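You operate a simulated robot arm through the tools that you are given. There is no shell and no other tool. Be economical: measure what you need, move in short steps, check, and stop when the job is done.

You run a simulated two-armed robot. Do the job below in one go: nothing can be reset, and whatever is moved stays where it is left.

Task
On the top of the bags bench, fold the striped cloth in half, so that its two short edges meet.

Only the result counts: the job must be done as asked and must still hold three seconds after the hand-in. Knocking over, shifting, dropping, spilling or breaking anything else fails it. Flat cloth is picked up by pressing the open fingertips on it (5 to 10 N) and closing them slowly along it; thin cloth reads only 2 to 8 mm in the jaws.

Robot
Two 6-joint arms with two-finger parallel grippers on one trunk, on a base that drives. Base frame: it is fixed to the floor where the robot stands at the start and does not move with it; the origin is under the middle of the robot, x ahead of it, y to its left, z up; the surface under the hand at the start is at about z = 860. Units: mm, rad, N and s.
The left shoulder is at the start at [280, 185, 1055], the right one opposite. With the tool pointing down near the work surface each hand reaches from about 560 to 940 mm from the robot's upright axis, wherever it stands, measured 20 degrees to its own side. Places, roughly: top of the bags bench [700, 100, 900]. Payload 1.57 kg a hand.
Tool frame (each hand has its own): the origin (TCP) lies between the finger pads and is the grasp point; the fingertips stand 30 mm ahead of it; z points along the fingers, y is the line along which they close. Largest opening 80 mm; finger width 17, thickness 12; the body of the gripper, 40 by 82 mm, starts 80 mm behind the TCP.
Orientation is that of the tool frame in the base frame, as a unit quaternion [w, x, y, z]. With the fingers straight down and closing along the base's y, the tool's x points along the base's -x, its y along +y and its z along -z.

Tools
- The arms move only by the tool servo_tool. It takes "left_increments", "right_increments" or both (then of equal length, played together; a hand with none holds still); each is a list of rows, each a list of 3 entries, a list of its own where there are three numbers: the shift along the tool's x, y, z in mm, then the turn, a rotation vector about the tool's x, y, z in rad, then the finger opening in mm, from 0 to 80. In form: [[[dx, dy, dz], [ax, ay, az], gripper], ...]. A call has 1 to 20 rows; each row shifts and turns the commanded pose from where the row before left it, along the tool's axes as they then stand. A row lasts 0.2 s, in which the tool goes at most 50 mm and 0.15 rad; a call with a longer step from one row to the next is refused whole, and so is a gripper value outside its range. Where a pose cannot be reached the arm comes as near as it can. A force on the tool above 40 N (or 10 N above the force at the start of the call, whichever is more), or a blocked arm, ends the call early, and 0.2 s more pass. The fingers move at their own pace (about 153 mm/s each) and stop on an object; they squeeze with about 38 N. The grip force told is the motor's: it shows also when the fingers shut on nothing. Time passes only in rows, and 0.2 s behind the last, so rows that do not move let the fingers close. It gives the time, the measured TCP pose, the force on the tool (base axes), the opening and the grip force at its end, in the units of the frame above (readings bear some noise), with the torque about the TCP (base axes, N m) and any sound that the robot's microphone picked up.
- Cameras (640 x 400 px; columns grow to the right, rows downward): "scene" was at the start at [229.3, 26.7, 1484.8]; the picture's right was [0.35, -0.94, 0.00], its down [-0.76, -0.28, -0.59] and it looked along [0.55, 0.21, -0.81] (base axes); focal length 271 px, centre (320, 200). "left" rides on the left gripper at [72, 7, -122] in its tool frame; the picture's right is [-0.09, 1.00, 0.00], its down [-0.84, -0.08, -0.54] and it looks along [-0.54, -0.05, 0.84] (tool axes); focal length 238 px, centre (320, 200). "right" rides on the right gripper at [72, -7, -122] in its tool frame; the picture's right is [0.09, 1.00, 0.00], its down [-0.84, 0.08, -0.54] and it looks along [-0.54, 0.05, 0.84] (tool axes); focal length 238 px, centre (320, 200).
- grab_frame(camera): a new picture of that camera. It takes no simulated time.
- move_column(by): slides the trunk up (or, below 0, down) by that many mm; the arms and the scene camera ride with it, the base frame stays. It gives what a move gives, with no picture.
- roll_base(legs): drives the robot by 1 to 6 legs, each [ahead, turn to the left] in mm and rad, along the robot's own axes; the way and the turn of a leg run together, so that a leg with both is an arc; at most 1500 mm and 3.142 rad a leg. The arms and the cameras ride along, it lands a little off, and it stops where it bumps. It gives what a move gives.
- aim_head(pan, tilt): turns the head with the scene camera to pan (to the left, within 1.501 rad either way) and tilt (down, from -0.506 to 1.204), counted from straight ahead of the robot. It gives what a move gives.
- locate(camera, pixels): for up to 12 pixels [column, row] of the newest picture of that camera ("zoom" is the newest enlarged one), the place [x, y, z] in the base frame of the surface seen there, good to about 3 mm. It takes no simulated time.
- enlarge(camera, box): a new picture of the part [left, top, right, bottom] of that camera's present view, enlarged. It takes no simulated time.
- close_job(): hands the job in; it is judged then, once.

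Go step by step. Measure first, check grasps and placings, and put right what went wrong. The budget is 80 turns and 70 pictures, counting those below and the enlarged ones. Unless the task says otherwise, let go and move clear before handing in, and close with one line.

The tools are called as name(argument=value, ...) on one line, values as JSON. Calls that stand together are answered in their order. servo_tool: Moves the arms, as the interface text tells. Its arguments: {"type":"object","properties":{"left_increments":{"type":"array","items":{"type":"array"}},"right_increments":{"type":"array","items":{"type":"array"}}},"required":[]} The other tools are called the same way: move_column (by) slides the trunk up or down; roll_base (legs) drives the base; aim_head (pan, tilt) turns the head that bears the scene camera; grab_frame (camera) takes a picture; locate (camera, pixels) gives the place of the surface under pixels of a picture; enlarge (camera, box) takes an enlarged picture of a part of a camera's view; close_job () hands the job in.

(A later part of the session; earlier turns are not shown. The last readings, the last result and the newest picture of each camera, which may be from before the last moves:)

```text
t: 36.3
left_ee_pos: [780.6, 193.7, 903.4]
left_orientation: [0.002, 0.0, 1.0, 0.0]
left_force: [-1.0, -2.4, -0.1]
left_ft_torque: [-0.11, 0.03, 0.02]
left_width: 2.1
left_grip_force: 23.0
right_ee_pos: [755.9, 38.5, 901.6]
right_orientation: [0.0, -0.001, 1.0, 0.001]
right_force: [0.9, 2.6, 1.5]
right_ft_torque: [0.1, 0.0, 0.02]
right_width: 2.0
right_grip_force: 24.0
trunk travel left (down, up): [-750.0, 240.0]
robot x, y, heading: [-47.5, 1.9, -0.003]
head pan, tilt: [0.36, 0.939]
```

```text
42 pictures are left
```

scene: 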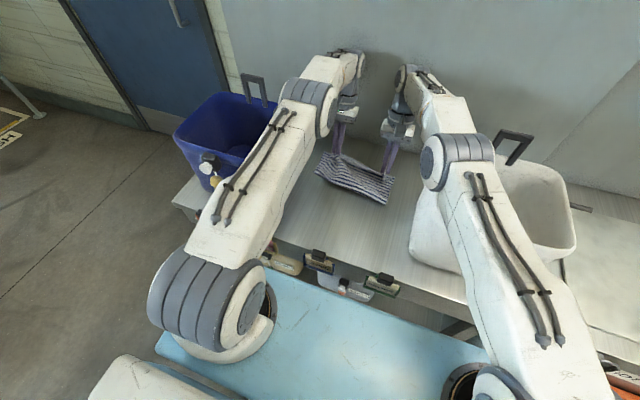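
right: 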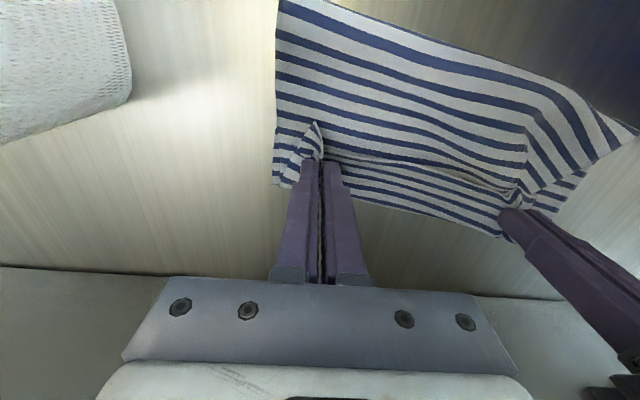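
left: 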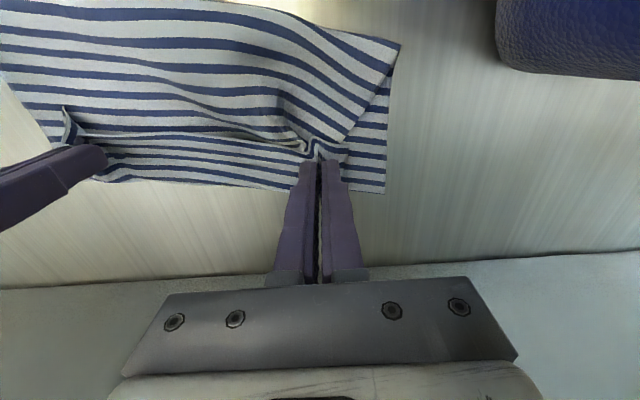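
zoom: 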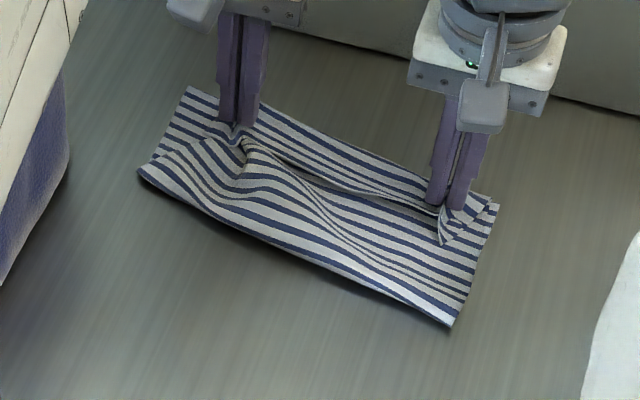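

The folded edge still lies a few stripes short of the far edge. I measure the gap in the left wrist view.

locate(camera="left", pixels=[[385, 190], [385, 112], [345, 138], [250, 185], [250, 140], [180, 180], [180, 132], [130, 130], [397, 48], [300, 148]])

enlarge(camera="left", box=[20, 80, 400, 220])

```text
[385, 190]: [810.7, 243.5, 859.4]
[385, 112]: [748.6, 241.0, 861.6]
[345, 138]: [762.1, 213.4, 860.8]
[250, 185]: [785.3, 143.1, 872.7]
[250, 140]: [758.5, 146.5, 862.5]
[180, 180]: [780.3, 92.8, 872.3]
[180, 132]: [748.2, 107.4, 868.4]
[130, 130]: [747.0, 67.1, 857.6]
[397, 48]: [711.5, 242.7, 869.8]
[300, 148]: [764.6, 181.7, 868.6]
```

```text
1.68 times, centred on (210, 150) of left
```

zoom: 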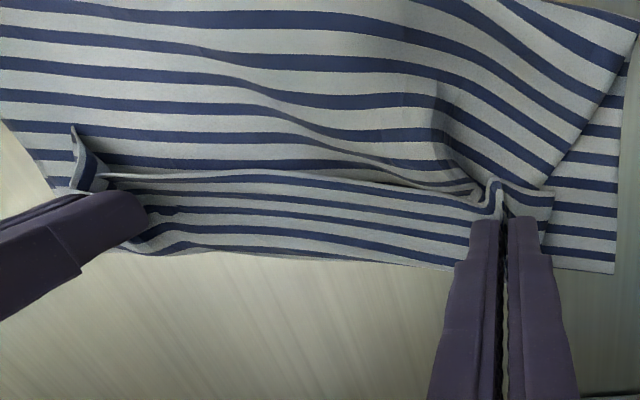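

The pinch points are about right, but the free lip (~25 mm) is folded back on top toward me. I release gently and rise a little to see how it settles.

servo_tool(left_increments=[[[0, 0, 3], [0, 0, 0], 0], [[0, 0, 1], [0, 0, 0], 4], [[0, 0, 0], [0, 0, 0], 8], [[0, 0, 0], [0, 0, 0], 12], [[0, 0, 0], [0, 0, 0], 16], [[0, 0, -8], [0, 0, 0], 18], [[0, 0, -10], [0, 0, 0], 18], [[0, 0, -15], [0, 0, 0], 18], [[0, 0, -20], [0, 0, 0], 18], [[0, 0, -20], [0, 0, 0], 18]], right_increments=[[[0, 0, 3], [0, 0, 0], 0], [[0, 0, 1], [0, 0, 0], 4], [[0, 0, 0], [0, 0, 0], 8], [[0, 0, 0], [0, 0, 0], 12], [[0, 0, 0], [0, 0, 0], 16], [[0, 0, -8], [0, 0, 0], 18], [[0, 0, -10], [0, 0, 0], 18], [[0, 0, -15], [0, 0, 0], 18], [[0, 0, -20], [0, 0, 0], 18], [[0, 0, -20], [0, 0, 0], 18]])

enlarge(camera="scene", box=[300, 130, 410, 220])

grab_frame(camera="left")

grab_frame(camera="right")

```text
t: 38.5
left_ee_pos: [781.4, 192.6, 973.2]
left_orientation: [0.001, 0.0, 1.0, 0.0]
left_force: [0.3, -0.8, -0.1]
left_ft_torque: [0.0, 0.03, -0.03]
left_width: 17.8
left_grip_force: 0.0
right_ee_pos: [756.3, 40.3, 970.1]
right_orientation: [0.0, -0.001, 1.0, 0.0]
right_force: [-0.3, 0.2, -0.5]
right_ft_torque: [-0.01, 0.03, 0.01]
right_width: 18.2
right_grip_force: 0.1
trunk travel left (down, up): [-750.0, 240.0]
robot x, y, heading: [-46.8, 3.3, -0.001]
head pan, tilt: [0.36, 0.939]
```

```text
4.44 times, centred on (355, 175) of scene
```

zoom: 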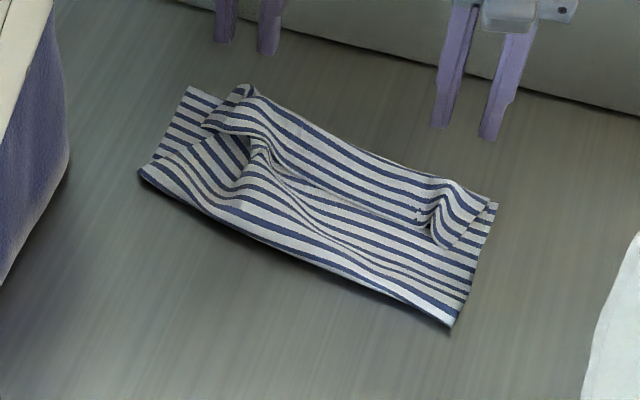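

```text
39 pictures are left
```

left: 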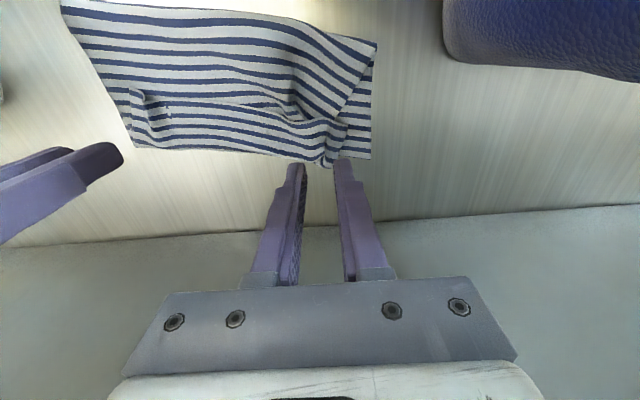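

```text
38 pictures are left
```

right: 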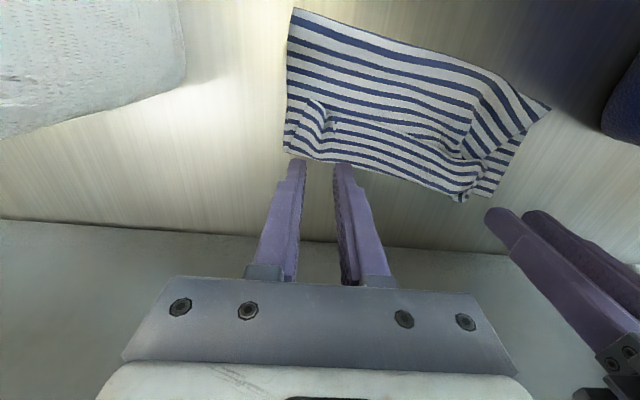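

As expected, a hem (~30 mm) lies folded back on the top layer. I measure it in a zoomed left view.

enlarge(camera="left", box=[60, 0, 400, 200])

locate(camera="left", pixels=[[370, 157], [345, 125], [330, 165], [300, 118], [295, 105], [240, 108], [240, 152], [180, 98], [140, 88], [137, 143], [300, 85], [200, 147]])

```text
1.88 times, centred on (230, 100) of left
```

zoom: 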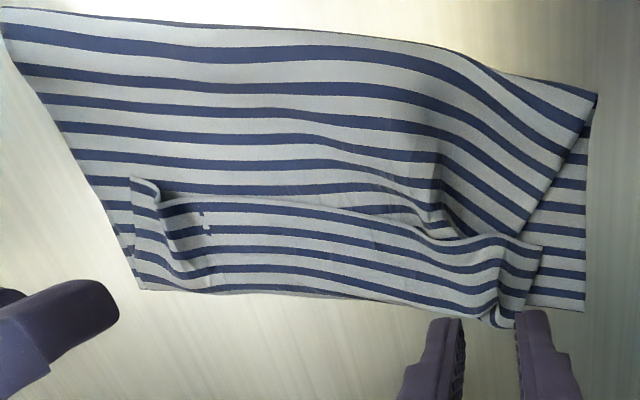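

```text
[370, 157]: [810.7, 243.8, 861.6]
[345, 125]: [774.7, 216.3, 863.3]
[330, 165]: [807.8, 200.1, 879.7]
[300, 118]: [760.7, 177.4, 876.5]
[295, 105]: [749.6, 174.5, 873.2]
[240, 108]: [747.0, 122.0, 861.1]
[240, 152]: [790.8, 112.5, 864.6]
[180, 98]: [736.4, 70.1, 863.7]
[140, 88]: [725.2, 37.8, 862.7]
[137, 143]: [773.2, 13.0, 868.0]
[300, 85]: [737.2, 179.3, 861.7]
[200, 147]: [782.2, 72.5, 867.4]
```

The hem's free edge runs from (725,37) over (747,122) to about (770,215), and its bend lies along the far edge. I'll sweep it open: hands go behind the free edge with fingers open at 70 mm (four contact points), then lower to just above the top layer.

servo_tool(left_increments=[[[12, -5, 0], [0, 0, 0], 40], [[12, -5, 0], [0, 0, 0], 70], [[12, -5, 0], [0, 0, 0], 70], [[12, -5, 0], [0, 0, 0], 70], [[0, 0, 20], [0, 0, 0], 70], [[0, 0, 20], [0, 0, 0], 70], [[0, 0, 20], [0, 0, 0], 70], [[0, 0, 0], [0, 0, 0], 70]], right_increments=[[[13, 4.5, 0], [0, 0, 0], 40], [[13, 4.5, 0], [0, 0, 0], 70], [[13, 4.5, 0], [0, 0, 0], 70], [[13, 4.5, 0], [0, 0, 0], 70], [[0, 0, 20], [0, 0, 0], 70], [[0, 0, 20], [0, 0, 0], 70], [[0, 0, 20], [0, 0, 0], 70], [[0, 0, 0], [0, 0, 0], 70]])

grab_frame(camera="left")

grab_frame(camera="right")

```text
t: 40.3
left_ee_pos: [733.0, 172.3, 913.6]
left_orientation: [0.001, -0.001, 1.0, 0.0]
left_force: [0.2, 0.6, -0.8]
left_ft_torque: [0.01, -0.02, -0.02]
left_width: 69.9
left_grip_force: 0.1
right_ee_pos: [704.3, 57.6, 911.4]
right_orientation: [0.0, 0.0, 1.0, 0.0]
right_force: [-0.4, -0.5, 0.2]
right_ft_torque: [0.03, -0.01, 0.01]
right_width: 70.1
right_grip_force: 0.0
trunk travel left (down, up): [-750.0, 240.0]
robot x, y, heading: [-44.2, 1.9, 0.001]
head pan, tilt: [0.36, 0.939]
```

```text
36 pictures are left
```

left: 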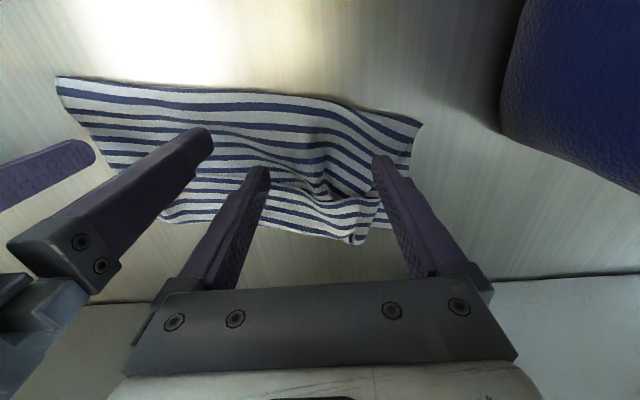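

```text
35 pictures are left
```

right: 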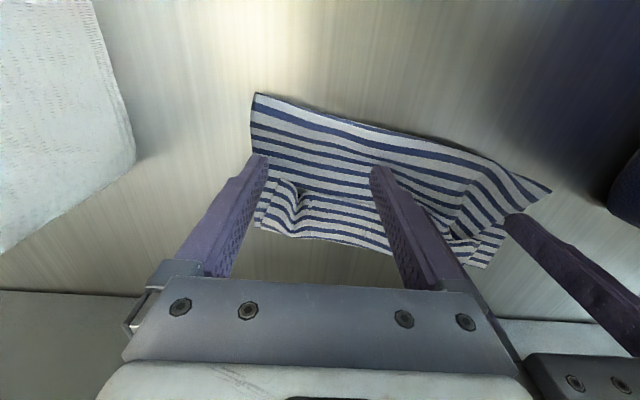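

Fingers stand behind the hem. I lower to about 2 mm above the top layer and sweep forward 40 mm slowly.

servo_tool(left_increments=[[[0, 0, 10], [0, 0, 0], 70], [[0, 0, 8], [0, 0, 0], 70], [[0, 0, 1], [0, 0, 0], 70], [[-5, 0, 0], [0, 0, 0], 70], [[-5, 0, 0], [0, 0, 0], 70], [[-5, 0, 0], [0, 0, 0], 70], [[-5, 0, 0], [0, 0, 0], 70], [[-5, 0, 0], [0, 0, 0], 70], [[-5, 0, 0], [0, 0, 0], 70], [[-5, 0, 0], [0, 0, 0], 70], [[-5, 0, 0], [0, 0, 0], 70]], right_increments=[[[0, 0, 9], [0, 0, 0], 70], [[0, 0, 7], [0, 0, 0], 70], [[0, 0, 1], [0, 0, 0], 70], [[-5, 0, 0], [0, 0, 0], 70], [[-5, 0, 0], [0, 0, 0], 70], [[-5, 0, 0], [0, 0, 0], 70], [[-5, 0, 0], [0, 0, 0], 70], [[-5, 0, 0], [0, 0, 0], 70], [[-5, 0, 0], [0, 0, 0], 70], [[-5, 0, 0], [0, 0, 0], 70], [[-5, 0, 0], [0, 0, 0], 70]])

grab_frame(camera="left")

enlarge(camera="right", box=[200, 60, 560, 285])

```text
t: 42.7
left_ee_pos: [772.7, 172.9, 892.8]
left_orientation: [0.001, 0.001, 1.0, 0.0]
left_force: [0.1, -0.9, 0.7]
left_ft_torque: [-0.03, 0.0, -0.01]
left_width: 69.8
left_grip_force: 0.0
right_ee_pos: [745.2, 56.5, 894.9]
right_orientation: [0.0, 0.0, 1.0, 0.0]
right_force: [-0.6, 0.6, -0.4]
right_ft_torque: [-0.02, 0.01, -0.02]
right_width: 70.1
right_grip_force: 0.0
trunk travel left (down, up): [-750.0, 240.0]
robot x, y, heading: [-48.0, 3.9, 0.002]
head pan, tilt: [0.36, 0.939]
```

```text
34 pictures are left
```

left: 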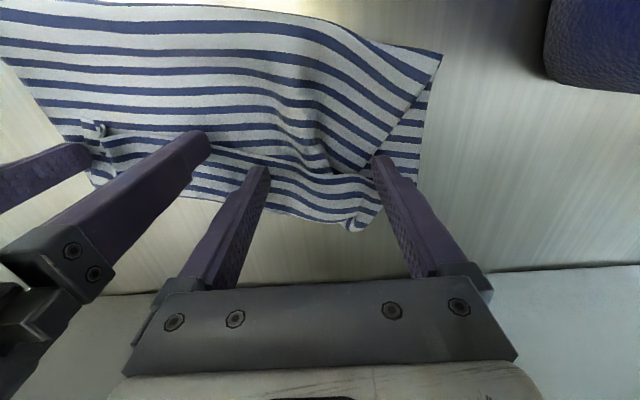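

```text
1.78 times, centred on (380, 172) of right
```

zoom: 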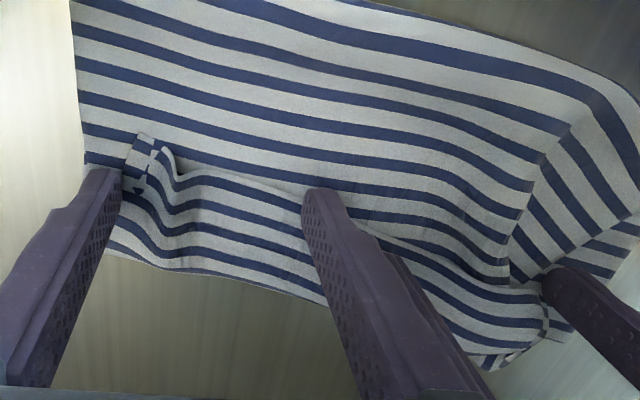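

The tips rode over the flat hem without catching it. Instead I'll re-pinch the standing waves of the hem right at its free edge; I lift 40 mm and look.

servo_tool(left_increments=[[[5, 6, -20], [0, 0, 0], 50], [[5, 6, -20], [0, 0, 0], 30], [[0, 0, 0], [0, 0, 0], 30]], right_increments=[[[5, -6, -20], [0, 0, 0], 50], [[5, -6, -20], [0, 0, 0], 30], [[0, 0, 0], [0, 0, 0], 30]])

enlarge(camera="left", box=[200, 60, 440, 210])

enlarge(camera="right", box=[200, 60, 440, 210])

```text
t: 43.5
left_ee_pos: [762.7, 186.4, 934.3]
left_orientation: [0.002, 0.0, 1.0, 0.0]
left_force: [-0.7, 0.1, 0.8]
left_ft_torque: [-0.01, 0.01, -0.04]
left_width: 30.0
left_grip_force: 0.1
right_ee_pos: [735.0, 45.7, 935.2]
right_orientation: [0.0, 0.0, 1.0, 0.0]
right_force: [-0.7, -0.1, 0.8]
right_ft_torque: [-0.02, -0.02, 0.01]
right_width: 30.2
right_grip_force: 0.0
trunk travel left (down, up): [-750.0, 240.0]
robot x, y, heading: [-45.9, -1.2, 0.001]
head pan, tilt: [0.36, 0.939]
```

```text
2.67 times, centred on (320, 135) of left
```

zoom: 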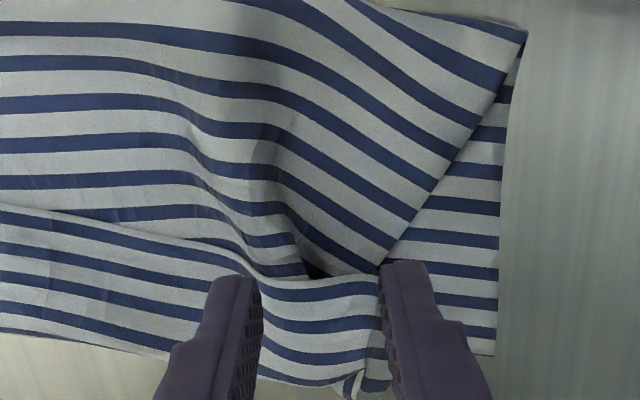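

```text
2.67 times, centred on (320, 135) of right
```

zoom: 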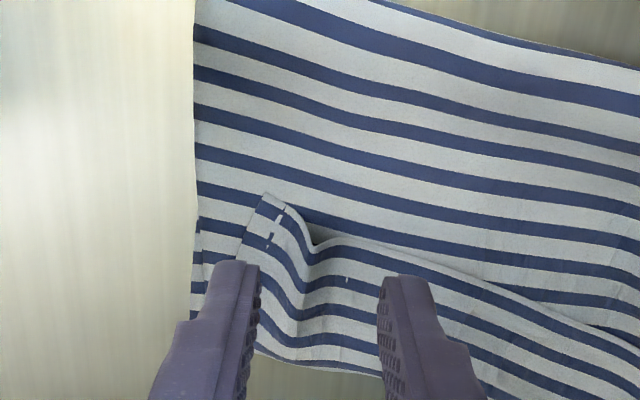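

locate(camera="zoom", pixels=[[266, 197], [290, 212], [310, 240], [330, 243], [400, 260], [300, 270], [240, 255], [255, 225], [480, 290]])

grab_frame(camera="left")

locate(camera="left", pixels=[[320, 167], [340, 166], [290, 160], [320, 185], [270, 155], [317, 160], [333, 205], [342, 180], [300, 175]])

```text
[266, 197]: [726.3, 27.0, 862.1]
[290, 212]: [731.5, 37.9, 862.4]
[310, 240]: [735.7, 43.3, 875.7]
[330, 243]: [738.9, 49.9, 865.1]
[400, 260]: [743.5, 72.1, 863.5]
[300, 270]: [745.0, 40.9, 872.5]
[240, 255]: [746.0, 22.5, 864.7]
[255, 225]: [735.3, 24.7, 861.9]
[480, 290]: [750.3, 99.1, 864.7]
```

```text
30 pictures are left
```

left: 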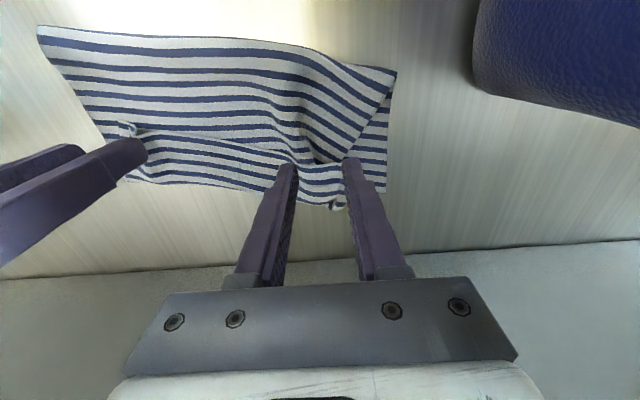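

```text
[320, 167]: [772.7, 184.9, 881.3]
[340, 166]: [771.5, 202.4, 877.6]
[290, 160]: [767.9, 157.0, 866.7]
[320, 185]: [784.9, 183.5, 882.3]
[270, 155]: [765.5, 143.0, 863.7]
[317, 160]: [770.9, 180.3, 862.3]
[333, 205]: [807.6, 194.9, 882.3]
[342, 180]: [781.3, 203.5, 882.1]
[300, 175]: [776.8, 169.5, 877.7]
```

The left hem arches up to z≈881 at y≈187 with its edge at x≈771; the right wave stands at (736,43,876). I lower both hands over these waves with the edge inside the finger width.

servo_tool(left_increments=[[[-6, 1, 10], [0, 0, 0], 48], [[-7, 0, 10], [0, 0, 0], 48], [[0, 0, 10], [0, 0, 0], 48], [[0, 0, 7], [0, 0, 0], 48], [[0, 0, 0], [0, 0, 0], 48]], right_increments=[[[-3, -2, 10], [0, 0, 0], 32], [[-3, -2, 10], [0, 0, 0], 32], [[0, 0, 10], [0, 0, 0], 32], [[0, 0, 10], [0, 0, 0], 32], [[0, 0, 1], [0, 0, 0], 32]])

enlarge(camera="left", box=[220, 100, 420, 225])

enlarge(camera="right", box=[220, 100, 420, 225])

```text
t: 44.7
left_ee_pos: [775.7, 185.7, 895.6]
left_orientation: [0.001, 0.001, 1.0, 0.0]
left_force: [-0.1, 0.5, 0.6]
left_ft_torque: [0.02, -0.02, 0.01]
left_width: 48.1
left_grip_force: 0.0
right_ee_pos: [741.2, 41.2, 893.3]
right_orientation: [0.0, 0.0, 1.0, 0.0]
right_force: [0.5, -0.8, -0.2]
right_ft_torque: [-0.02, 0.01, -0.01]
right_width: 31.9
right_grip_force: 0.0
trunk travel left (down, up): [-750.0, 240.0]
robot x, y, heading: [-45.8, 1.4, 0.005]
head pan, tilt: [0.36, 0.939]
```

```text
3.20 times, centred on (320, 162) of left
```

zoom: 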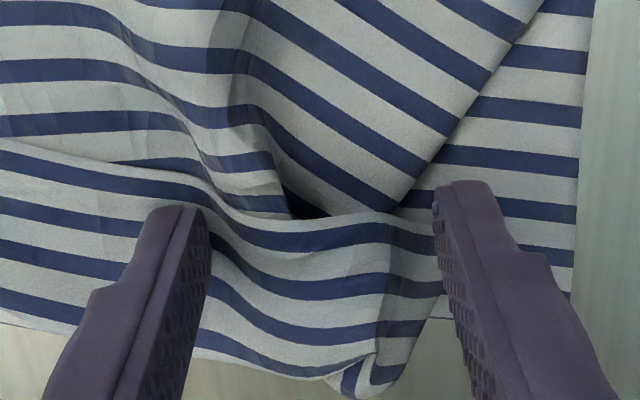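

```text
3.20 times, centred on (320, 162) of right
```

zoom: 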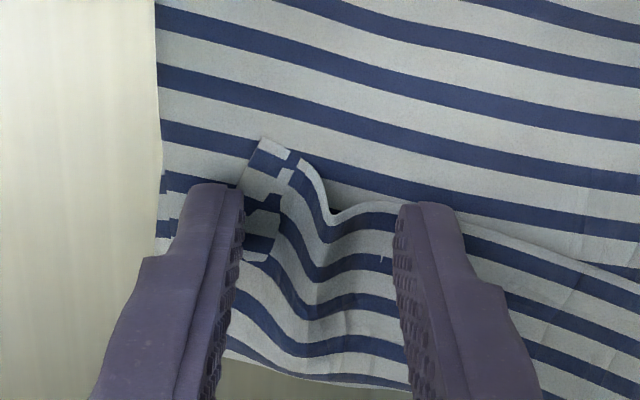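

Both hands straddle the waves. I close slowly.

servo_tool(left_increments=[[[0, 0, 1], [0, 0, 0], 45], [[0, 0, 0], [0, 0, 0], 42], [[0, 0, 0], [0, 0, 0], 39], [[0, 0, 0], [0, 0, 0], 36], [[0, 0, 0], [0, 0, 0], 33], [[0, 0, 0], [0, 0, 0], 30], [[0, 0, 0], [0, 0, 0], 27], [[0, 0, 0], [0, 0, 0], 24], [[0, 0, 0], [0, 0, 0], 21], [[0, 0, 0], [0, 0, 0], 18], [[0, 0, 0], [0, 0, 0], 15], [[0, 0, 0], [0, 0, 0], 12], [[0, 0, 0], [0, 0, 0], 9], [[0, 0, 0], [0, 0, 0], 6], [[0, 0, 0], [0, 0, 0], 3], [[0, 0, 0], [0, 0, 0], 0], [[0, 0, 0], [0, 0, 0], 0], [[0, 0, 0], [0, 0, 0], 0]], right_increments=[[[0, 0, 0.7], [0, 0, 0], 30], [[0, 0, 0], [0, 0, 0], 28], [[0, 0, 0], [0, 0, 0], 26], [[0, 0, 0], [0, 0, 0], 24], [[0, 0, 0], [0, 0, 0], 22], [[0, 0, 0], [0, 0, 0], 20], [[0, 0, 0], [0, 0, 0], 18], [[0, 0, 0], [0, 0, 0], 16], [[0, 0, 0], [0, 0, 0], 14], [[0, 0, 0], [0, 0, 0], 12], [[0, 0, 0], [0, 0, 0], 10], [[0, 0, 0], [0, 0, 0], 8], [[0, 0, 0], [0, 0, 0], 6], [[0, 0, 0], [0, 0, 0], 4], [[0, 0, 0], [0, 0, 0], 2], [[0, 0, 0], [0, 0, 0], 0], [[0, 0, 0], [0, 0, 0], 0], [[0, 0, 0], [0, 0, 0], 0]])

enlarge(camera="left", box=[220, 100, 420, 225])

enlarge(camera="right", box=[220, 100, 420, 225])

```text
t: 48.5
left_ee_pos: [775.6, 185.1, 894.7]
left_orientation: [0.001, 0.0, 1.0, 0.0]
left_force: [-2.7, -16.2, -0.4]
left_ft_torque: [-0.49, 0.1, 0.04]
left_width: 2.9
left_grip_force: 24.7
right_ee_pos: [741.2, 42.6, 892.7]
right_orientation: [0.001, 0.0, 1.0, 0.0]
right_force: [3.4, 15.0, 0.5]
right_ft_torque: [0.45, -0.07, 0.05]
right_width: 2.2
right_grip_force: 23.8
trunk travel left (down, up): [-750.0, 240.0]
robot x, y, heading: [-42.5, -0.0, -0.003]
head pan, tilt: [0.36, 0.939]
```

```text
3.20 times, centred on (320, 162) of left
```

zoom: 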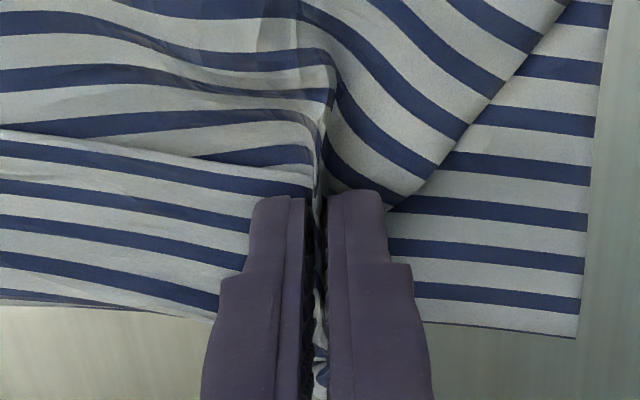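

```text
3.20 times, centred on (320, 162) of right
```

zoom: 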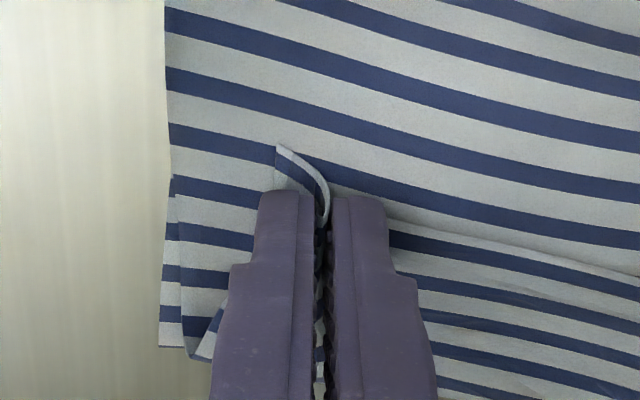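

Both hold (2.9 and 2.2 mm); lateral tension is 16 N. I bring the hands 8 mm closer and lift 30 mm.

servo_tool(left_increments=[[[0, -2, -2], [0, 0, 0], 0], [[0, -2, -6], [0, 0, 0], 0], [[0, 0, -8], [0, 0, 0], 0], [[0, 0, -8], [0, 0, 0], 0], [[0, 0, -8], [0, 0, 0], 0], [[0, 0, 0], [0, 0, 0], 0]], right_increments=[[[0, 2, -2], [0, 0, 0], 0], [[0, 2, -6], [0, 0, 0], 0], [[0, 0, -8], [0, 0, 0], 0], [[0, 0, -8], [0, 0, 0], 0], [[0, 0, -8], [0, 0, 0], 0], [[0, 0, 0], [0, 0, 0], 0]])

grab_frame(camera="left")

enlarge(camera="scene", box=[300, 130, 410, 220])

```text
t: 49.9
left_ee_pos: [775.1, 182.6, 926.9]
left_orientation: [0.002, 0.0, 1.0, 0.0]
left_force: [-0.2, -2.0, 0.2]
left_ft_torque: [-0.04, 0.01, 0.0]
left_width: 2.7
left_grip_force: 24.7
right_ee_pos: [740.3, 46.6, 925.8]
right_orientation: [0.0, -0.001, 1.0, 0.0]
right_force: [-0.3, 1.3, 0.3]
right_ft_torque: [0.01, 0.02, -0.02]
right_width: 2.0
right_grip_force: 23.5
trunk travel left (down, up): [-750.0, 240.0]
robot x, y, heading: [-45.2, 0.0, 0.002]
head pan, tilt: [0.36, 0.939]
```

```text
25 pictures are left
```

left: 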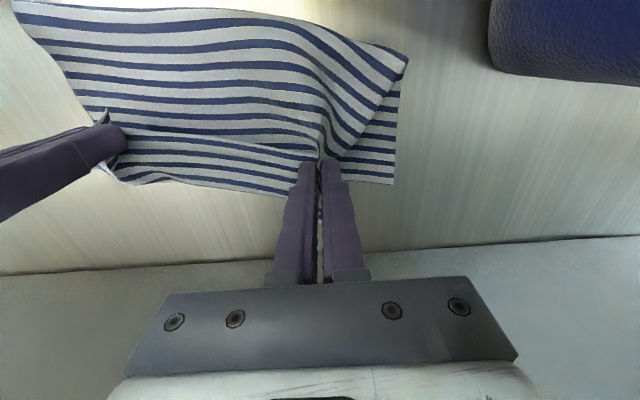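

```text
4.44 times, centred on (355, 175) of scene
```

zoom: 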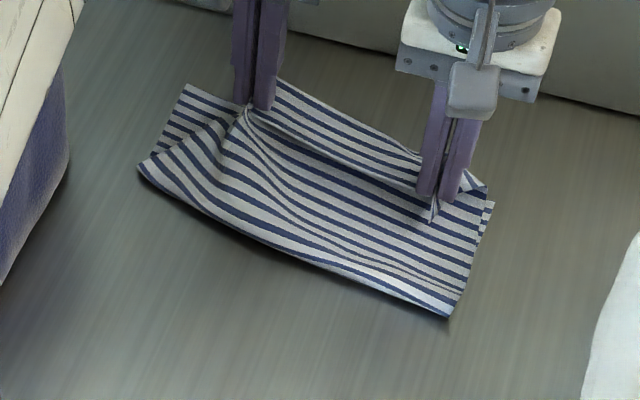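

The right holds only the hem, but the left also pinched the layer beneath. I release the left and raise it, and then flip the hem with the right hand: up and forward.

servo_tool(left_increments=[[[0, 0, 10], [0, 0, 0], 0], [[0, 0, 6], [0, 0, 8], 16], [[0, 0, -5], [0, 0, 0], 24], [[0, 0, -15], [0, 0, 0], 24], [[0, 0, -20], [0, 0, 0], 24], [[0, 0, -20], [0, 0, 0], 24], [[0, 0, -20], [0, 0, 0], 24]])

```text
refused: 8 is not a number from -6.98132 to 6.98132
```

servo_tool(left_increments=[[[0, 0, 10], [0, 0, 0], 0], [[0, 0, 6], [0, 0, 0], 8], [[0, 0, 0], [0, 0, 0], 20], [[0, 0, -10], [0, 0, 0], 24], [[0, 0, -20], [0, 0, 0], 24], [[0, 0, -20], [0, 0, 0], 24], [[0, 0, -20], [0, 0, 0], 24], [[0, 0, 0], [0, 0, 0], 24], [[0, 0, 0], [0, 0, 0], 24], [[0, 0, 0], [0, 0, 0], 24], [[0, 0, 0], [0, 0, 0], 24], [[0, 0, 0], [0, 0, 0], 24]], right_increments=[[[0, 0, 0], [0, 0, 0], 0], [[0, 0, 0], [0, 0, 0], 0], [[0, 0, 0], [0, 0, 0], 0], [[0, 0, 0], [0, 0, 0], 0], [[0, 0, 0], [0, 0, 0], 0], [[0, 0, -10], [0, 0, 0], 0], [[-4, 0, -10], [0, 0, 0], 0], [[-8, 0, -10], [0, 0, 0], 0], [[-10, 0, -5], [0, 0, 0], 0], [[-10, 0, 0], [0, 0, 0], 0], [[-10, 0, 0], [0, 0, 0], 0], [[-10, 0, 5], [0, 0, 0], 0]])

grab_frame(camera="left")

enlarge(camera="scene", box=[300, 130, 410, 220])

```text
t: 52.5
left_ee_pos: [775.5, 184.1, 980.4]
left_orientation: [0.001, 0.0, 1.0, 0.0]
left_force: [0.0, -0.1, -0.9]
left_ft_torque: [-0.01, 0.04, 0.0]
left_width: 24.0
left_grip_force: 0.1
right_ee_pos: [791.2, 47.5, 956.1]
right_orientation: [0.0, 0.0, 1.0, 0.001]
right_force: [-0.8, 0.7, -0.3]
right_ft_torque: [0.01, 0.0, 0.02]
right_width: 1.9
right_grip_force: 23.8
trunk travel left (down, up): [-750.0, 240.0]
robot x, y, heading: [-47.8, 1.0, 0.003]
head pan, tilt: [0.36, 0.939]
```

```text
23 pictures are left
```

left: 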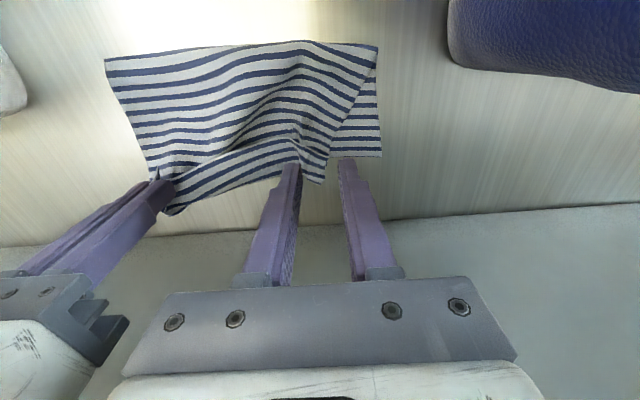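

```text
4.44 times, centred on (355, 175) of scene
```

zoom: 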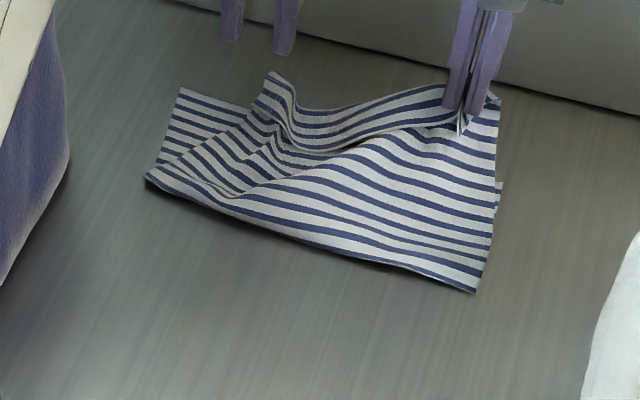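

The hem came up and the left corner flipped with it; it now stands at about (270,80) in the zoom. I measure the corners and the crease.

locate(camera="zoom", pixels=[[498, 185], [475, 290], [148, 178], [182, 90], [270, 74], [290, 95], [390, 100], [340, 112], [320, 240], [496, 205], [245, 110], [360, 125]])

```text
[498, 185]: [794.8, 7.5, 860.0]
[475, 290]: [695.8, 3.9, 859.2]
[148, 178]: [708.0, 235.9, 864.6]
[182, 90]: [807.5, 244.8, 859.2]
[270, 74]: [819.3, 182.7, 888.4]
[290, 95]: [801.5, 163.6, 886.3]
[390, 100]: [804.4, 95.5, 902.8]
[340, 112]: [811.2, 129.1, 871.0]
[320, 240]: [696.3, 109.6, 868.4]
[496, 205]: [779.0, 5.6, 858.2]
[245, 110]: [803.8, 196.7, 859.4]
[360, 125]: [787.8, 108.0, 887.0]
```

The far edge now runs (795,7)–(808,245) and the crease (696,4)–(708,236), so the top layer is ~80 mm too long. I'll lay its edge beyond the far edge on bare bench, then re-grip it there and bring it back. I drive 40 mm forward to gain reach; this also carries the right hand forward.

roll_base(legs=[[40, 0]])

enlarge(camera="scene", box=[280, 110, 440, 240])

```text
t: 53.4
left_ee_pos: [815.7, 184.5, 980.5]
left_orientation: [0.0, -0.001, 1.0, 0.0]
left_force: [-0.3, -1.1, 0.2]
left_ft_torque: [-0.01, -0.03, -0.01]
left_width: 24.1
left_grip_force: 0.0
right_ee_pos: [833.4, 46.2, 955.4]
right_orientation: [0.0, 0.001, 1.0, 0.0]
right_force: [-0.1, 0.2, -0.1]
right_ft_torque: [0.02, 0.01, 0.01]
right_width: 1.9
right_grip_force: 23.4
trunk travel left (down, up): [-750.0, 240.0]
robot x, y, heading: [-6.9, -2.7, 0.006]
head pan, tilt: [0.36, 0.939]
```

```text
3.08 times, centred on (360, 175) of scene
```

zoom: 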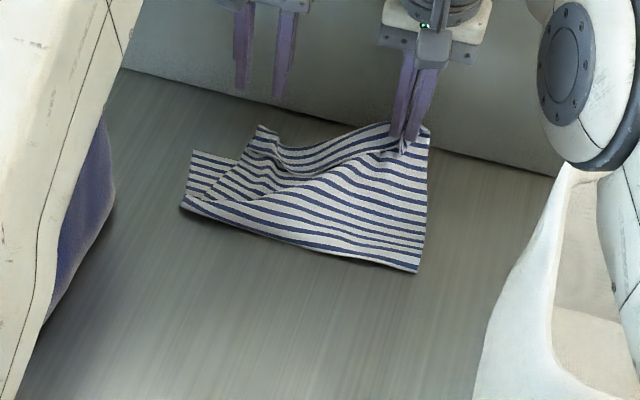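

The right part is lifted clear past the far edge. I lower it with a small backward drag at the end so the lip trails outward, and release.

servo_tool(right_increments=[[[-2, 0, 12], [0, 0, 0], 0], [[-2, 0, 12], [0, 0, 0], 0], [[-2, 0, 12], [0, 0, 0], 0], [[-2, 0, 12], [0, 0, 0], 0], [[0, 0, 9], [0, 0, 0], 0], [[3, 0, 3], [0, 0, 0], 0], [[4, 0, 0], [0, 0, 0], 0], [[4, 0, 0], [0, 0, 0], 0], [[0, 0, 0], [0, 0, 0], 6], [[0, 0, 0], [0, 0, 0], 14], [[0, 0, -5], [0, 0, 0], 20], [[0, 0, -15], [0, 0, 0], 24], [[0, 0, -20], [0, 0, 0], 24], [[0, 0, -25], [0, 0, 0], 24], [[0, 0, 0], [0, 0, 0], 24]])

enlarge(camera="scene", box=[300, 120, 410, 210])

grab_frame(camera="right")

```text
t: 56.6
left_ee_pos: [817.1, 184.7, 980.6]
left_orientation: [0.002, 0.0, 1.0, 0.0]
left_force: [-0.7, 0.5, 1.3]
left_ft_torque: [-0.01, 0.01, -0.01]
left_width: 23.9
left_grip_force: 0.1
right_ee_pos: [829.6, 46.8, 959.6]
right_orientation: [0.0, 0.0, 1.0, 0.0]
right_force: [-0.7, -0.2, -0.1]
right_ft_torque: [-0.02, -0.02, 0.0]
right_width: 24.0
right_grip_force: 0.0
trunk travel left (down, up): [-750.0, 240.0]
robot x, y, heading: [-2.5, 0.3, 0.002]
head pan, tilt: [0.36, 0.939]
```

```text
4.44 times, centred on (355, 165) of scene
```

zoom: 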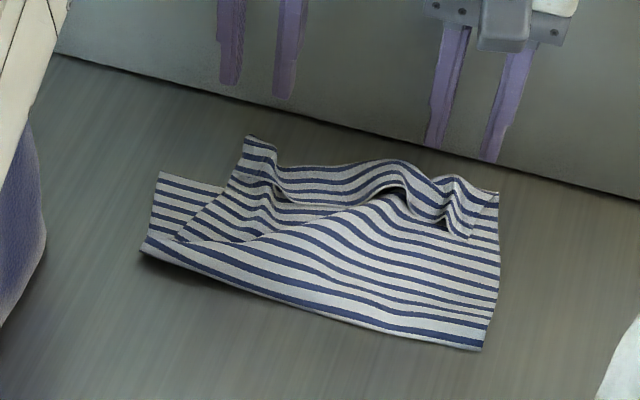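

```text
19 pictures are left
```

right: 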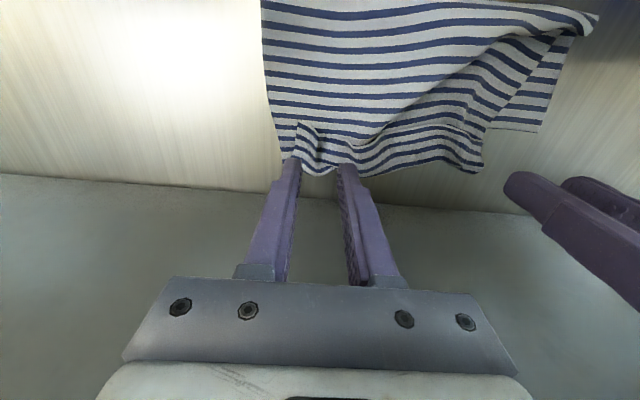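

The hem is still folded back, but its free edge now stands up in arches with openings underneath. I measure the arches and the back wall, so that a finger can enter them and push the edge over.

locate(camera="zoom", pixels=[[400, 192], [390, 162], [445, 215], [452, 180], [468, 236], [350, 206], [275, 205], [270, 165], [250, 138], [496, 194], [500, 165], [330, 170]])

enlarge(camera="right", box=[240, 60, 560, 200])

```text
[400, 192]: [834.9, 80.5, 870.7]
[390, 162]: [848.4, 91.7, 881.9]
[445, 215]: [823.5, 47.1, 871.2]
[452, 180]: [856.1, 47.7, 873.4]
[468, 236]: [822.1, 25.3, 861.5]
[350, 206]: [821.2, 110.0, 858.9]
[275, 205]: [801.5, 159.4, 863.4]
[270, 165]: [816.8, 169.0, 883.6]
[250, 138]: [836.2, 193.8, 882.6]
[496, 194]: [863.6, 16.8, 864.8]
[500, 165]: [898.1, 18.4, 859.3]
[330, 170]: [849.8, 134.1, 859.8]
```

```text
2.00 times, centred on (400, 130) of right
```

zoom: 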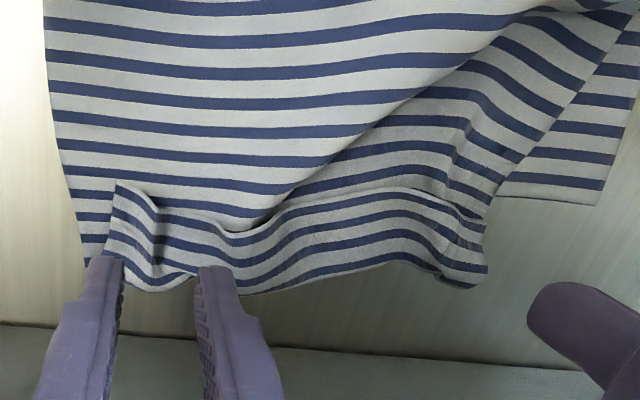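

The hem's free edge stands at x≈823–835 on the right (z≈871) and 817 on the left (z≈884), with the wall near x≈905. I tilt the tools 0.3 rad forward (keeps wrists off the wall), enter behind the arches and push the edge over.

servo_tool(left_increments=[[[13.5, -7, 0], [0, -0.15, 0], 12], [[13.5, -7, 0], [0, -0.15, 0], 12], [[4.9, 0, 15.7], [0, 0, 0], 12], [[4.9, 0, 15.7], [0, 0, 0], 12], [[4.9, 0, 15.7], [0, 0, 0], 12], [[4.9, 0, 15.7], [0, 0, 0], 12], [[4.9, 0, 15.7], [0, 0, 0], 12], [[-4.8, 0, 1.5], [0, 0, 0], 12], [[-4.8, 0, 1.5], [0, 0, 0], 12], [[-4.8, 0, 1.5], [0, 0, 0], 12], [[-4.8, 0, 1.5], [0, 0, 0], 12], [[-4.8, 0, 1.5], [0, 0, 0], 12], [[-4.8, 0, 1.5], [0, 0, 0], 12], [[-4.8, 0, 1.5], [0, 0, 0], 12], [[-4.8, 0, 1.5], [0, 0, 0], 12]], right_increments=[[[15, 7.5, 0], [0, -0.15, 0], 35], [[15, 7.5, 0], [0, -0.15, 0], 35], [[3.6, 0, 11.7], [0, 0, 0], 35], [[3.6, 0, 11.7], [0, 0, 0], 35], [[3.6, 0, 11.7], [0, 0, 0], 35], [[3.6, 0, 11.7], [0, 0, 0], 35], [[3.6, 0, 11.7], [0, 0, 0], 35], [[-4.8, 0, 1.5], [0, 0, 0], 35], [[-4.8, 0, 1.5], [0, 0, 0], 35], [[-4.8, 0, 1.5], [0, 0, 0], 35], [[-4.8, 0, 1.5], [0, 0, 0], 35], [[-4.8, 0, 1.5], [0, 0, 0], 35], [[-4.8, 0, 1.5], [0, 0, 0], 35], [[-4.8, 0, 1.5], [0, 0, 0], 35], [[-4.8, 0, 1.5], [0, 0, 0], 35]])

enlarge(camera="scene", box=[300, 120, 410, 210])

```text
t: 59.8
left_ee_pos: [828.8, 170.2, 895.5]
left_orientation: [0.151, -0.001, 0.989, 0.0]
left_force: [-0.4, 0.4, -0.1]
left_ft_torque: [0.01, 0.01, 0.02]
left_width: 12.3
left_grip_force: 0.0
right_ee_pos: [840.7, 60.6, 896.6]
right_orientation: [0.149, 0.0, 0.989, 0.0]
right_force: [-1.4, 0.4, -0.1]
right_ft_torque: [0.01, 0.01, -0.01]
right_width: 34.9
right_grip_force: 0.1
trunk travel left (down, up): [-750.0, 240.0]
robot x, y, heading: [-2.5, -0.7, 0.003]
head pan, tilt: [0.36, 0.939]
```

```text
4.44 times, centred on (355, 165) of scene
```

zoom: 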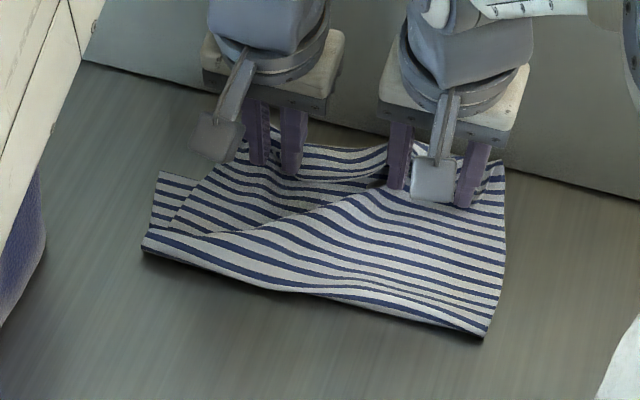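

The hem edge is being pushed ahead of the fingers. I push on 22 mm while rising, then lift away.

servo_tool(left_increments=[[[-6.3, 0, 0.8], [0, 0, 0], 12], [[-6.9, 0, -2], [0, 0, 0], 12], [[-6.9, 0, -2], [0, 0, 0], 12], [[-6.9, 0, -2], [0, 0, 0], 12], [[-2, 0, -8], [0, 0, 0], 12], [[0, 0, -20], [0, 0, 0], 12], [[0, 0, -25], [0, 0, 0], 12], [[0, 0, -25], [0, 0, 0], 12], [[0, 0, 0], [0, 0, 0], 12]], right_increments=[[[-5.3, 0, 0.8], [0, 0, 0], 35], [[-5.9, 0, -2], [0, 0, 0], 35], [[-5.9, 0, -2], [0, 0, 0], 35], [[-5.9, 0, -2], [0, 0, 0], 35], [[-2, 0, -8], [0, 0, 0], 35], [[0, 0, -20], [0, 0, 0], 35], [[0, 0, -25], [0, 0, 0], 35], [[0, 0, -25], [0, 0, 0], 35], [[0, 0, 0], [0, 0, 0], 35]])

enlarge(camera="scene", box=[300, 120, 410, 210])

```text
t: 61.8
left_ee_pos: [833.3, 169.2, 984.4]
left_orientation: [0.15, 0.0, 0.989, -0.001]
left_force: [0.4, 0.1, -0.5]
left_ft_torque: [0.0, -0.01, 0.0]
left_width: 12.1
left_grip_force: 0.1
right_ee_pos: [839.5, 62.7, 984.7]
right_orientation: [0.15, 0.001, 0.989, 0.0]
right_force: [-0.1, -0.2, -0.2]
right_ft_torque: [0.01, -0.03, 0.02]
right_width: 35.4
right_grip_force: 0.1
trunk travel left (down, up): [-750.0, 240.0]
robot x, y, heading: [-2.8, -1.6, -0.002]
head pan, tilt: [0.36, 0.939]
```

```text
4.44 times, centred on (355, 165) of scene
```

zoom: 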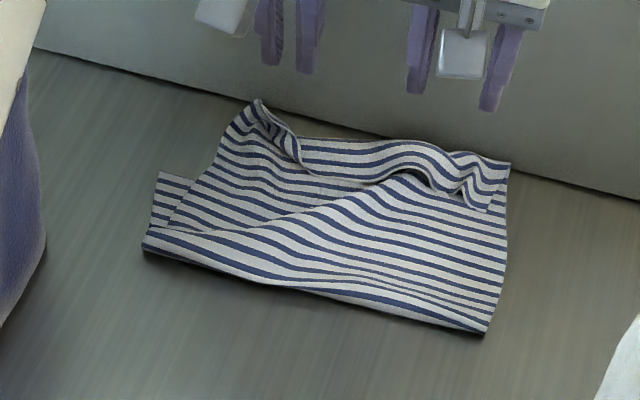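

The whole top layer slid instead of flipping. Better: re-pinch the hem right at its edge, carry it back so the crease rolls toward me, then pull it forward taut and low. I set the tools upright and look closely.

servo_tool(left_increments=[[[10, 0, 0], [0, 0.15, 0], 40], [[10, 0, 0], [0, 0.15, 0], 40], [[0, 0, 10], [0, 0, 0], 40], [[0, 0, 10], [0, 0, 0], 40], [[0, 0, 10], [0, 0, 0], 40], [[0, 0, 0], [0, 0, 0], 40]], right_increments=[[[10, -2, 0], [0, 0.15, 0], 40], [[10, -2, 0], [0, 0.15, 0], 40], [[0, 0, 10], [0, 0, 0], 40], [[0, 0, 10], [0, 0, 0], 40], [[0, 0, 10], [0, 0, 0], 40], [[0, 0, 0], [0, 0, 0], 40]])

enlarge(camera="left", box=[160, 60, 440, 235])

locate(camera="zoom", pixels=[[320, 200], [360, 220], [400, 240], [320, 240], [360, 260], [280, 200], [240, 200], [400, 200], [440, 220], [360, 180]])

enlarge(camera="right", box=[220, 60, 500, 235])

locate(camera="zoom", pixels=[[200, 180], [240, 200], [280, 220], [320, 220], [360, 220], [400, 220], [240, 240], [280, 180], [320, 180], [440, 220]])

```text
t: 63.2
left_ee_pos: [812.7, 169.0, 950.7]
left_orientation: [0.001, 0.0, 1.0, -0.001]
left_force: [-0.1, 0.7, 0.0]
left_ft_torque: [0.03, -0.01, 0.04]
left_width: 39.9
left_grip_force: 0.1
right_ee_pos: [819.9, 56.6, 950.6]
right_orientation: [0.0, 0.0, 1.0, 0.001]
right_force: [0.5, 0.8, -0.4]
right_ft_torque: [0.0, -0.02, 0.0]
right_width: 39.8
right_grip_force: 0.1
trunk travel left (down, up): [-750.0, 240.0]
robot x, y, heading: [-3.5, -1.1, -0.006]
head pan, tilt: [0.36, 0.939]
```

```text
2.29 times, centred on (300, 148) of left
```

zoom: 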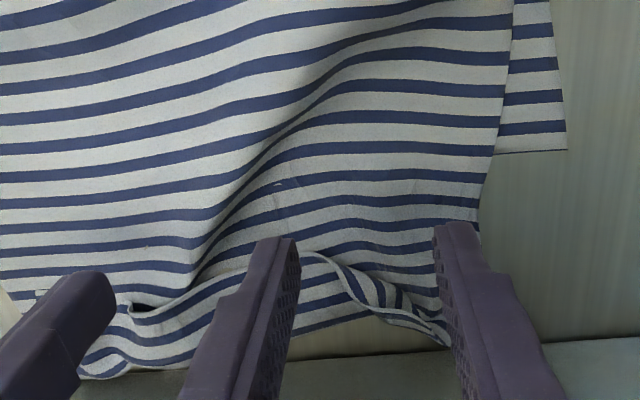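

```text
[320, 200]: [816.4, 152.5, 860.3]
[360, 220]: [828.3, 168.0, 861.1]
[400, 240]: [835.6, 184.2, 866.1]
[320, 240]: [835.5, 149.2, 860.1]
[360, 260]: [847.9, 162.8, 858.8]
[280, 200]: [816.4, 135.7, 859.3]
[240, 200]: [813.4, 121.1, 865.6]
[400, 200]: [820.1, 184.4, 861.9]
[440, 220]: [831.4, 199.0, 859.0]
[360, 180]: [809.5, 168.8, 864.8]
```

```text
2.29 times, centred on (360, 148) of right
```

zoom: 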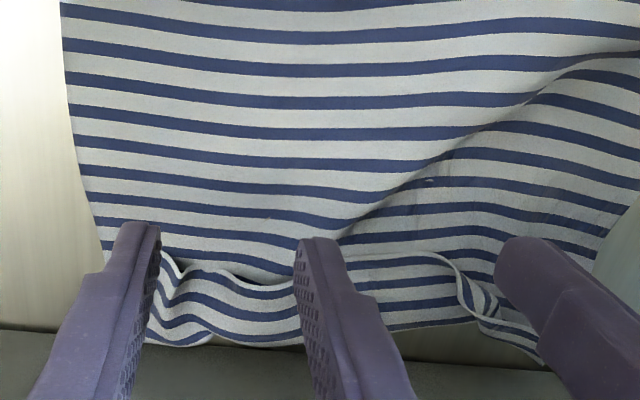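

```text
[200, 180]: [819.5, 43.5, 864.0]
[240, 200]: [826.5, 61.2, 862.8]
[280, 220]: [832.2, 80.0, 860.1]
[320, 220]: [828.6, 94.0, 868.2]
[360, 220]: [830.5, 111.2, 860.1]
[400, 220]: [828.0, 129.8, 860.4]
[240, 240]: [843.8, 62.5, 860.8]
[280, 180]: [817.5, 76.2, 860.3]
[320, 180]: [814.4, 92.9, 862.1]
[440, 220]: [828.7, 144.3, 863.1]
```

The top layer is now flat and the hem is smaller: left corner almost unrolled, right hem ~25 mm. I locate its ends.

locate(camera="zoom", pixels=[[165, 256], [184, 276], [215, 270], [185, 310], [250, 288], [160, 335], [455, 268], [470, 300], [490, 318], [540, 362], [230, 340], [400, 325]])

```text
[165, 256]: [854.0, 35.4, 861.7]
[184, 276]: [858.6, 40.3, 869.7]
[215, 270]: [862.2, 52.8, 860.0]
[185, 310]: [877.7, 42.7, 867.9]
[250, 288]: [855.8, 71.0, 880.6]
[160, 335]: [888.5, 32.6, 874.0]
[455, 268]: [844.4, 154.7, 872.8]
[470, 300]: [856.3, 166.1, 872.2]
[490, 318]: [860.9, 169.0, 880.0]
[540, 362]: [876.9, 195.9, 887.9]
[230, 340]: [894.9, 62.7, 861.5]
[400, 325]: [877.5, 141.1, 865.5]
```

I tilt the tools forward 0.3 rad and set the fingers over the hem edge: right at (862,42), left over the standing corner at about (870,185).

servo_tool(left_increments=[[[-8, 8, 0], [0, -0.15, 0], 50], [[-8, 8, 0], [0, -0.15, 0], 50], [[-7.64, 0, 2.37], [0, 0, 0], 50], [[-7.64, 0, 2.37], [0, 0, 0], 50], [[-7.64, 0, 2.37], [0, 0, 0], 50], [[-7.64, 0, 2.37], [0, 0, 0], 50], [[3.4, 0, 10.9], [0, 0, 0], 50], [[3.4, 0, 10.9], [0, 0, 0], 50], [[3.4, 0, 10.9], [0, 0, 0], 50], [[3.4, 0, 10.9], [0, 0, 0], 50], [[3.4, 0, 10.9], [0, 0, 0], 50], [[0, 0, 0], [0, 0, 0], 50]], right_increments=[[[-6, -7, 0], [0, -0.15, 0], 32], [[-6, -7.6, 0], [0, -0.15, 0], 32], [[-5, 0, 1.55], [0, 0, 0], 32], [[-5, 0, 1.55], [0, 0, 0], 32], [[-5, 0, 1.55], [0, 0, 0], 32], [[-5, 0, 1.55], [0, 0, 0], 32], [[3.4, 0, 11], [0, 0, 0], 32], [[3.4, 0, 11], [0, 0, 0], 32], [[3.4, 0, 11], [0, 0, 0], 32], [[3.4, 0, 11], [0, 0, 0], 32], [[3.4, 0, 11], [0, 0, 0], 32], [[0, 0, 0], [0, 0, 0], 32]])

enlarge(camera="left", box=[60, 60, 420, 285])

```text
t: 65.8
left_ee_pos: [861.3, 185.1, 895.4]
left_orientation: [0.151, 0.0, 0.989, 0.0]
left_force: [-0.2, -0.2, 0.1]
left_ft_torque: [0.01, 0.03, -0.01]
left_width: 50.1
left_grip_force: 0.1
right_ee_pos: [852.8, 43.9, 893.5]
right_orientation: [0.15, 0.0, 0.989, 0.0]
right_force: [0.8, 0.2, 1.4]
right_ft_torque: [0.0, 0.01, -0.01]
right_width: 32.1
right_grip_force: 0.1
trunk travel left (down, up): [-750.0, 240.0]
robot x, y, heading: [-5.7, -1.2, 0.002]
head pan, tilt: [0.36, 0.939]
```

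```text
1.78 times, centred on (240, 172) of left
```

zoom: 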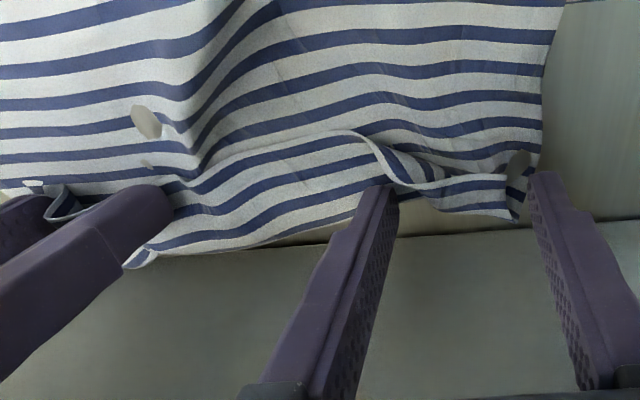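

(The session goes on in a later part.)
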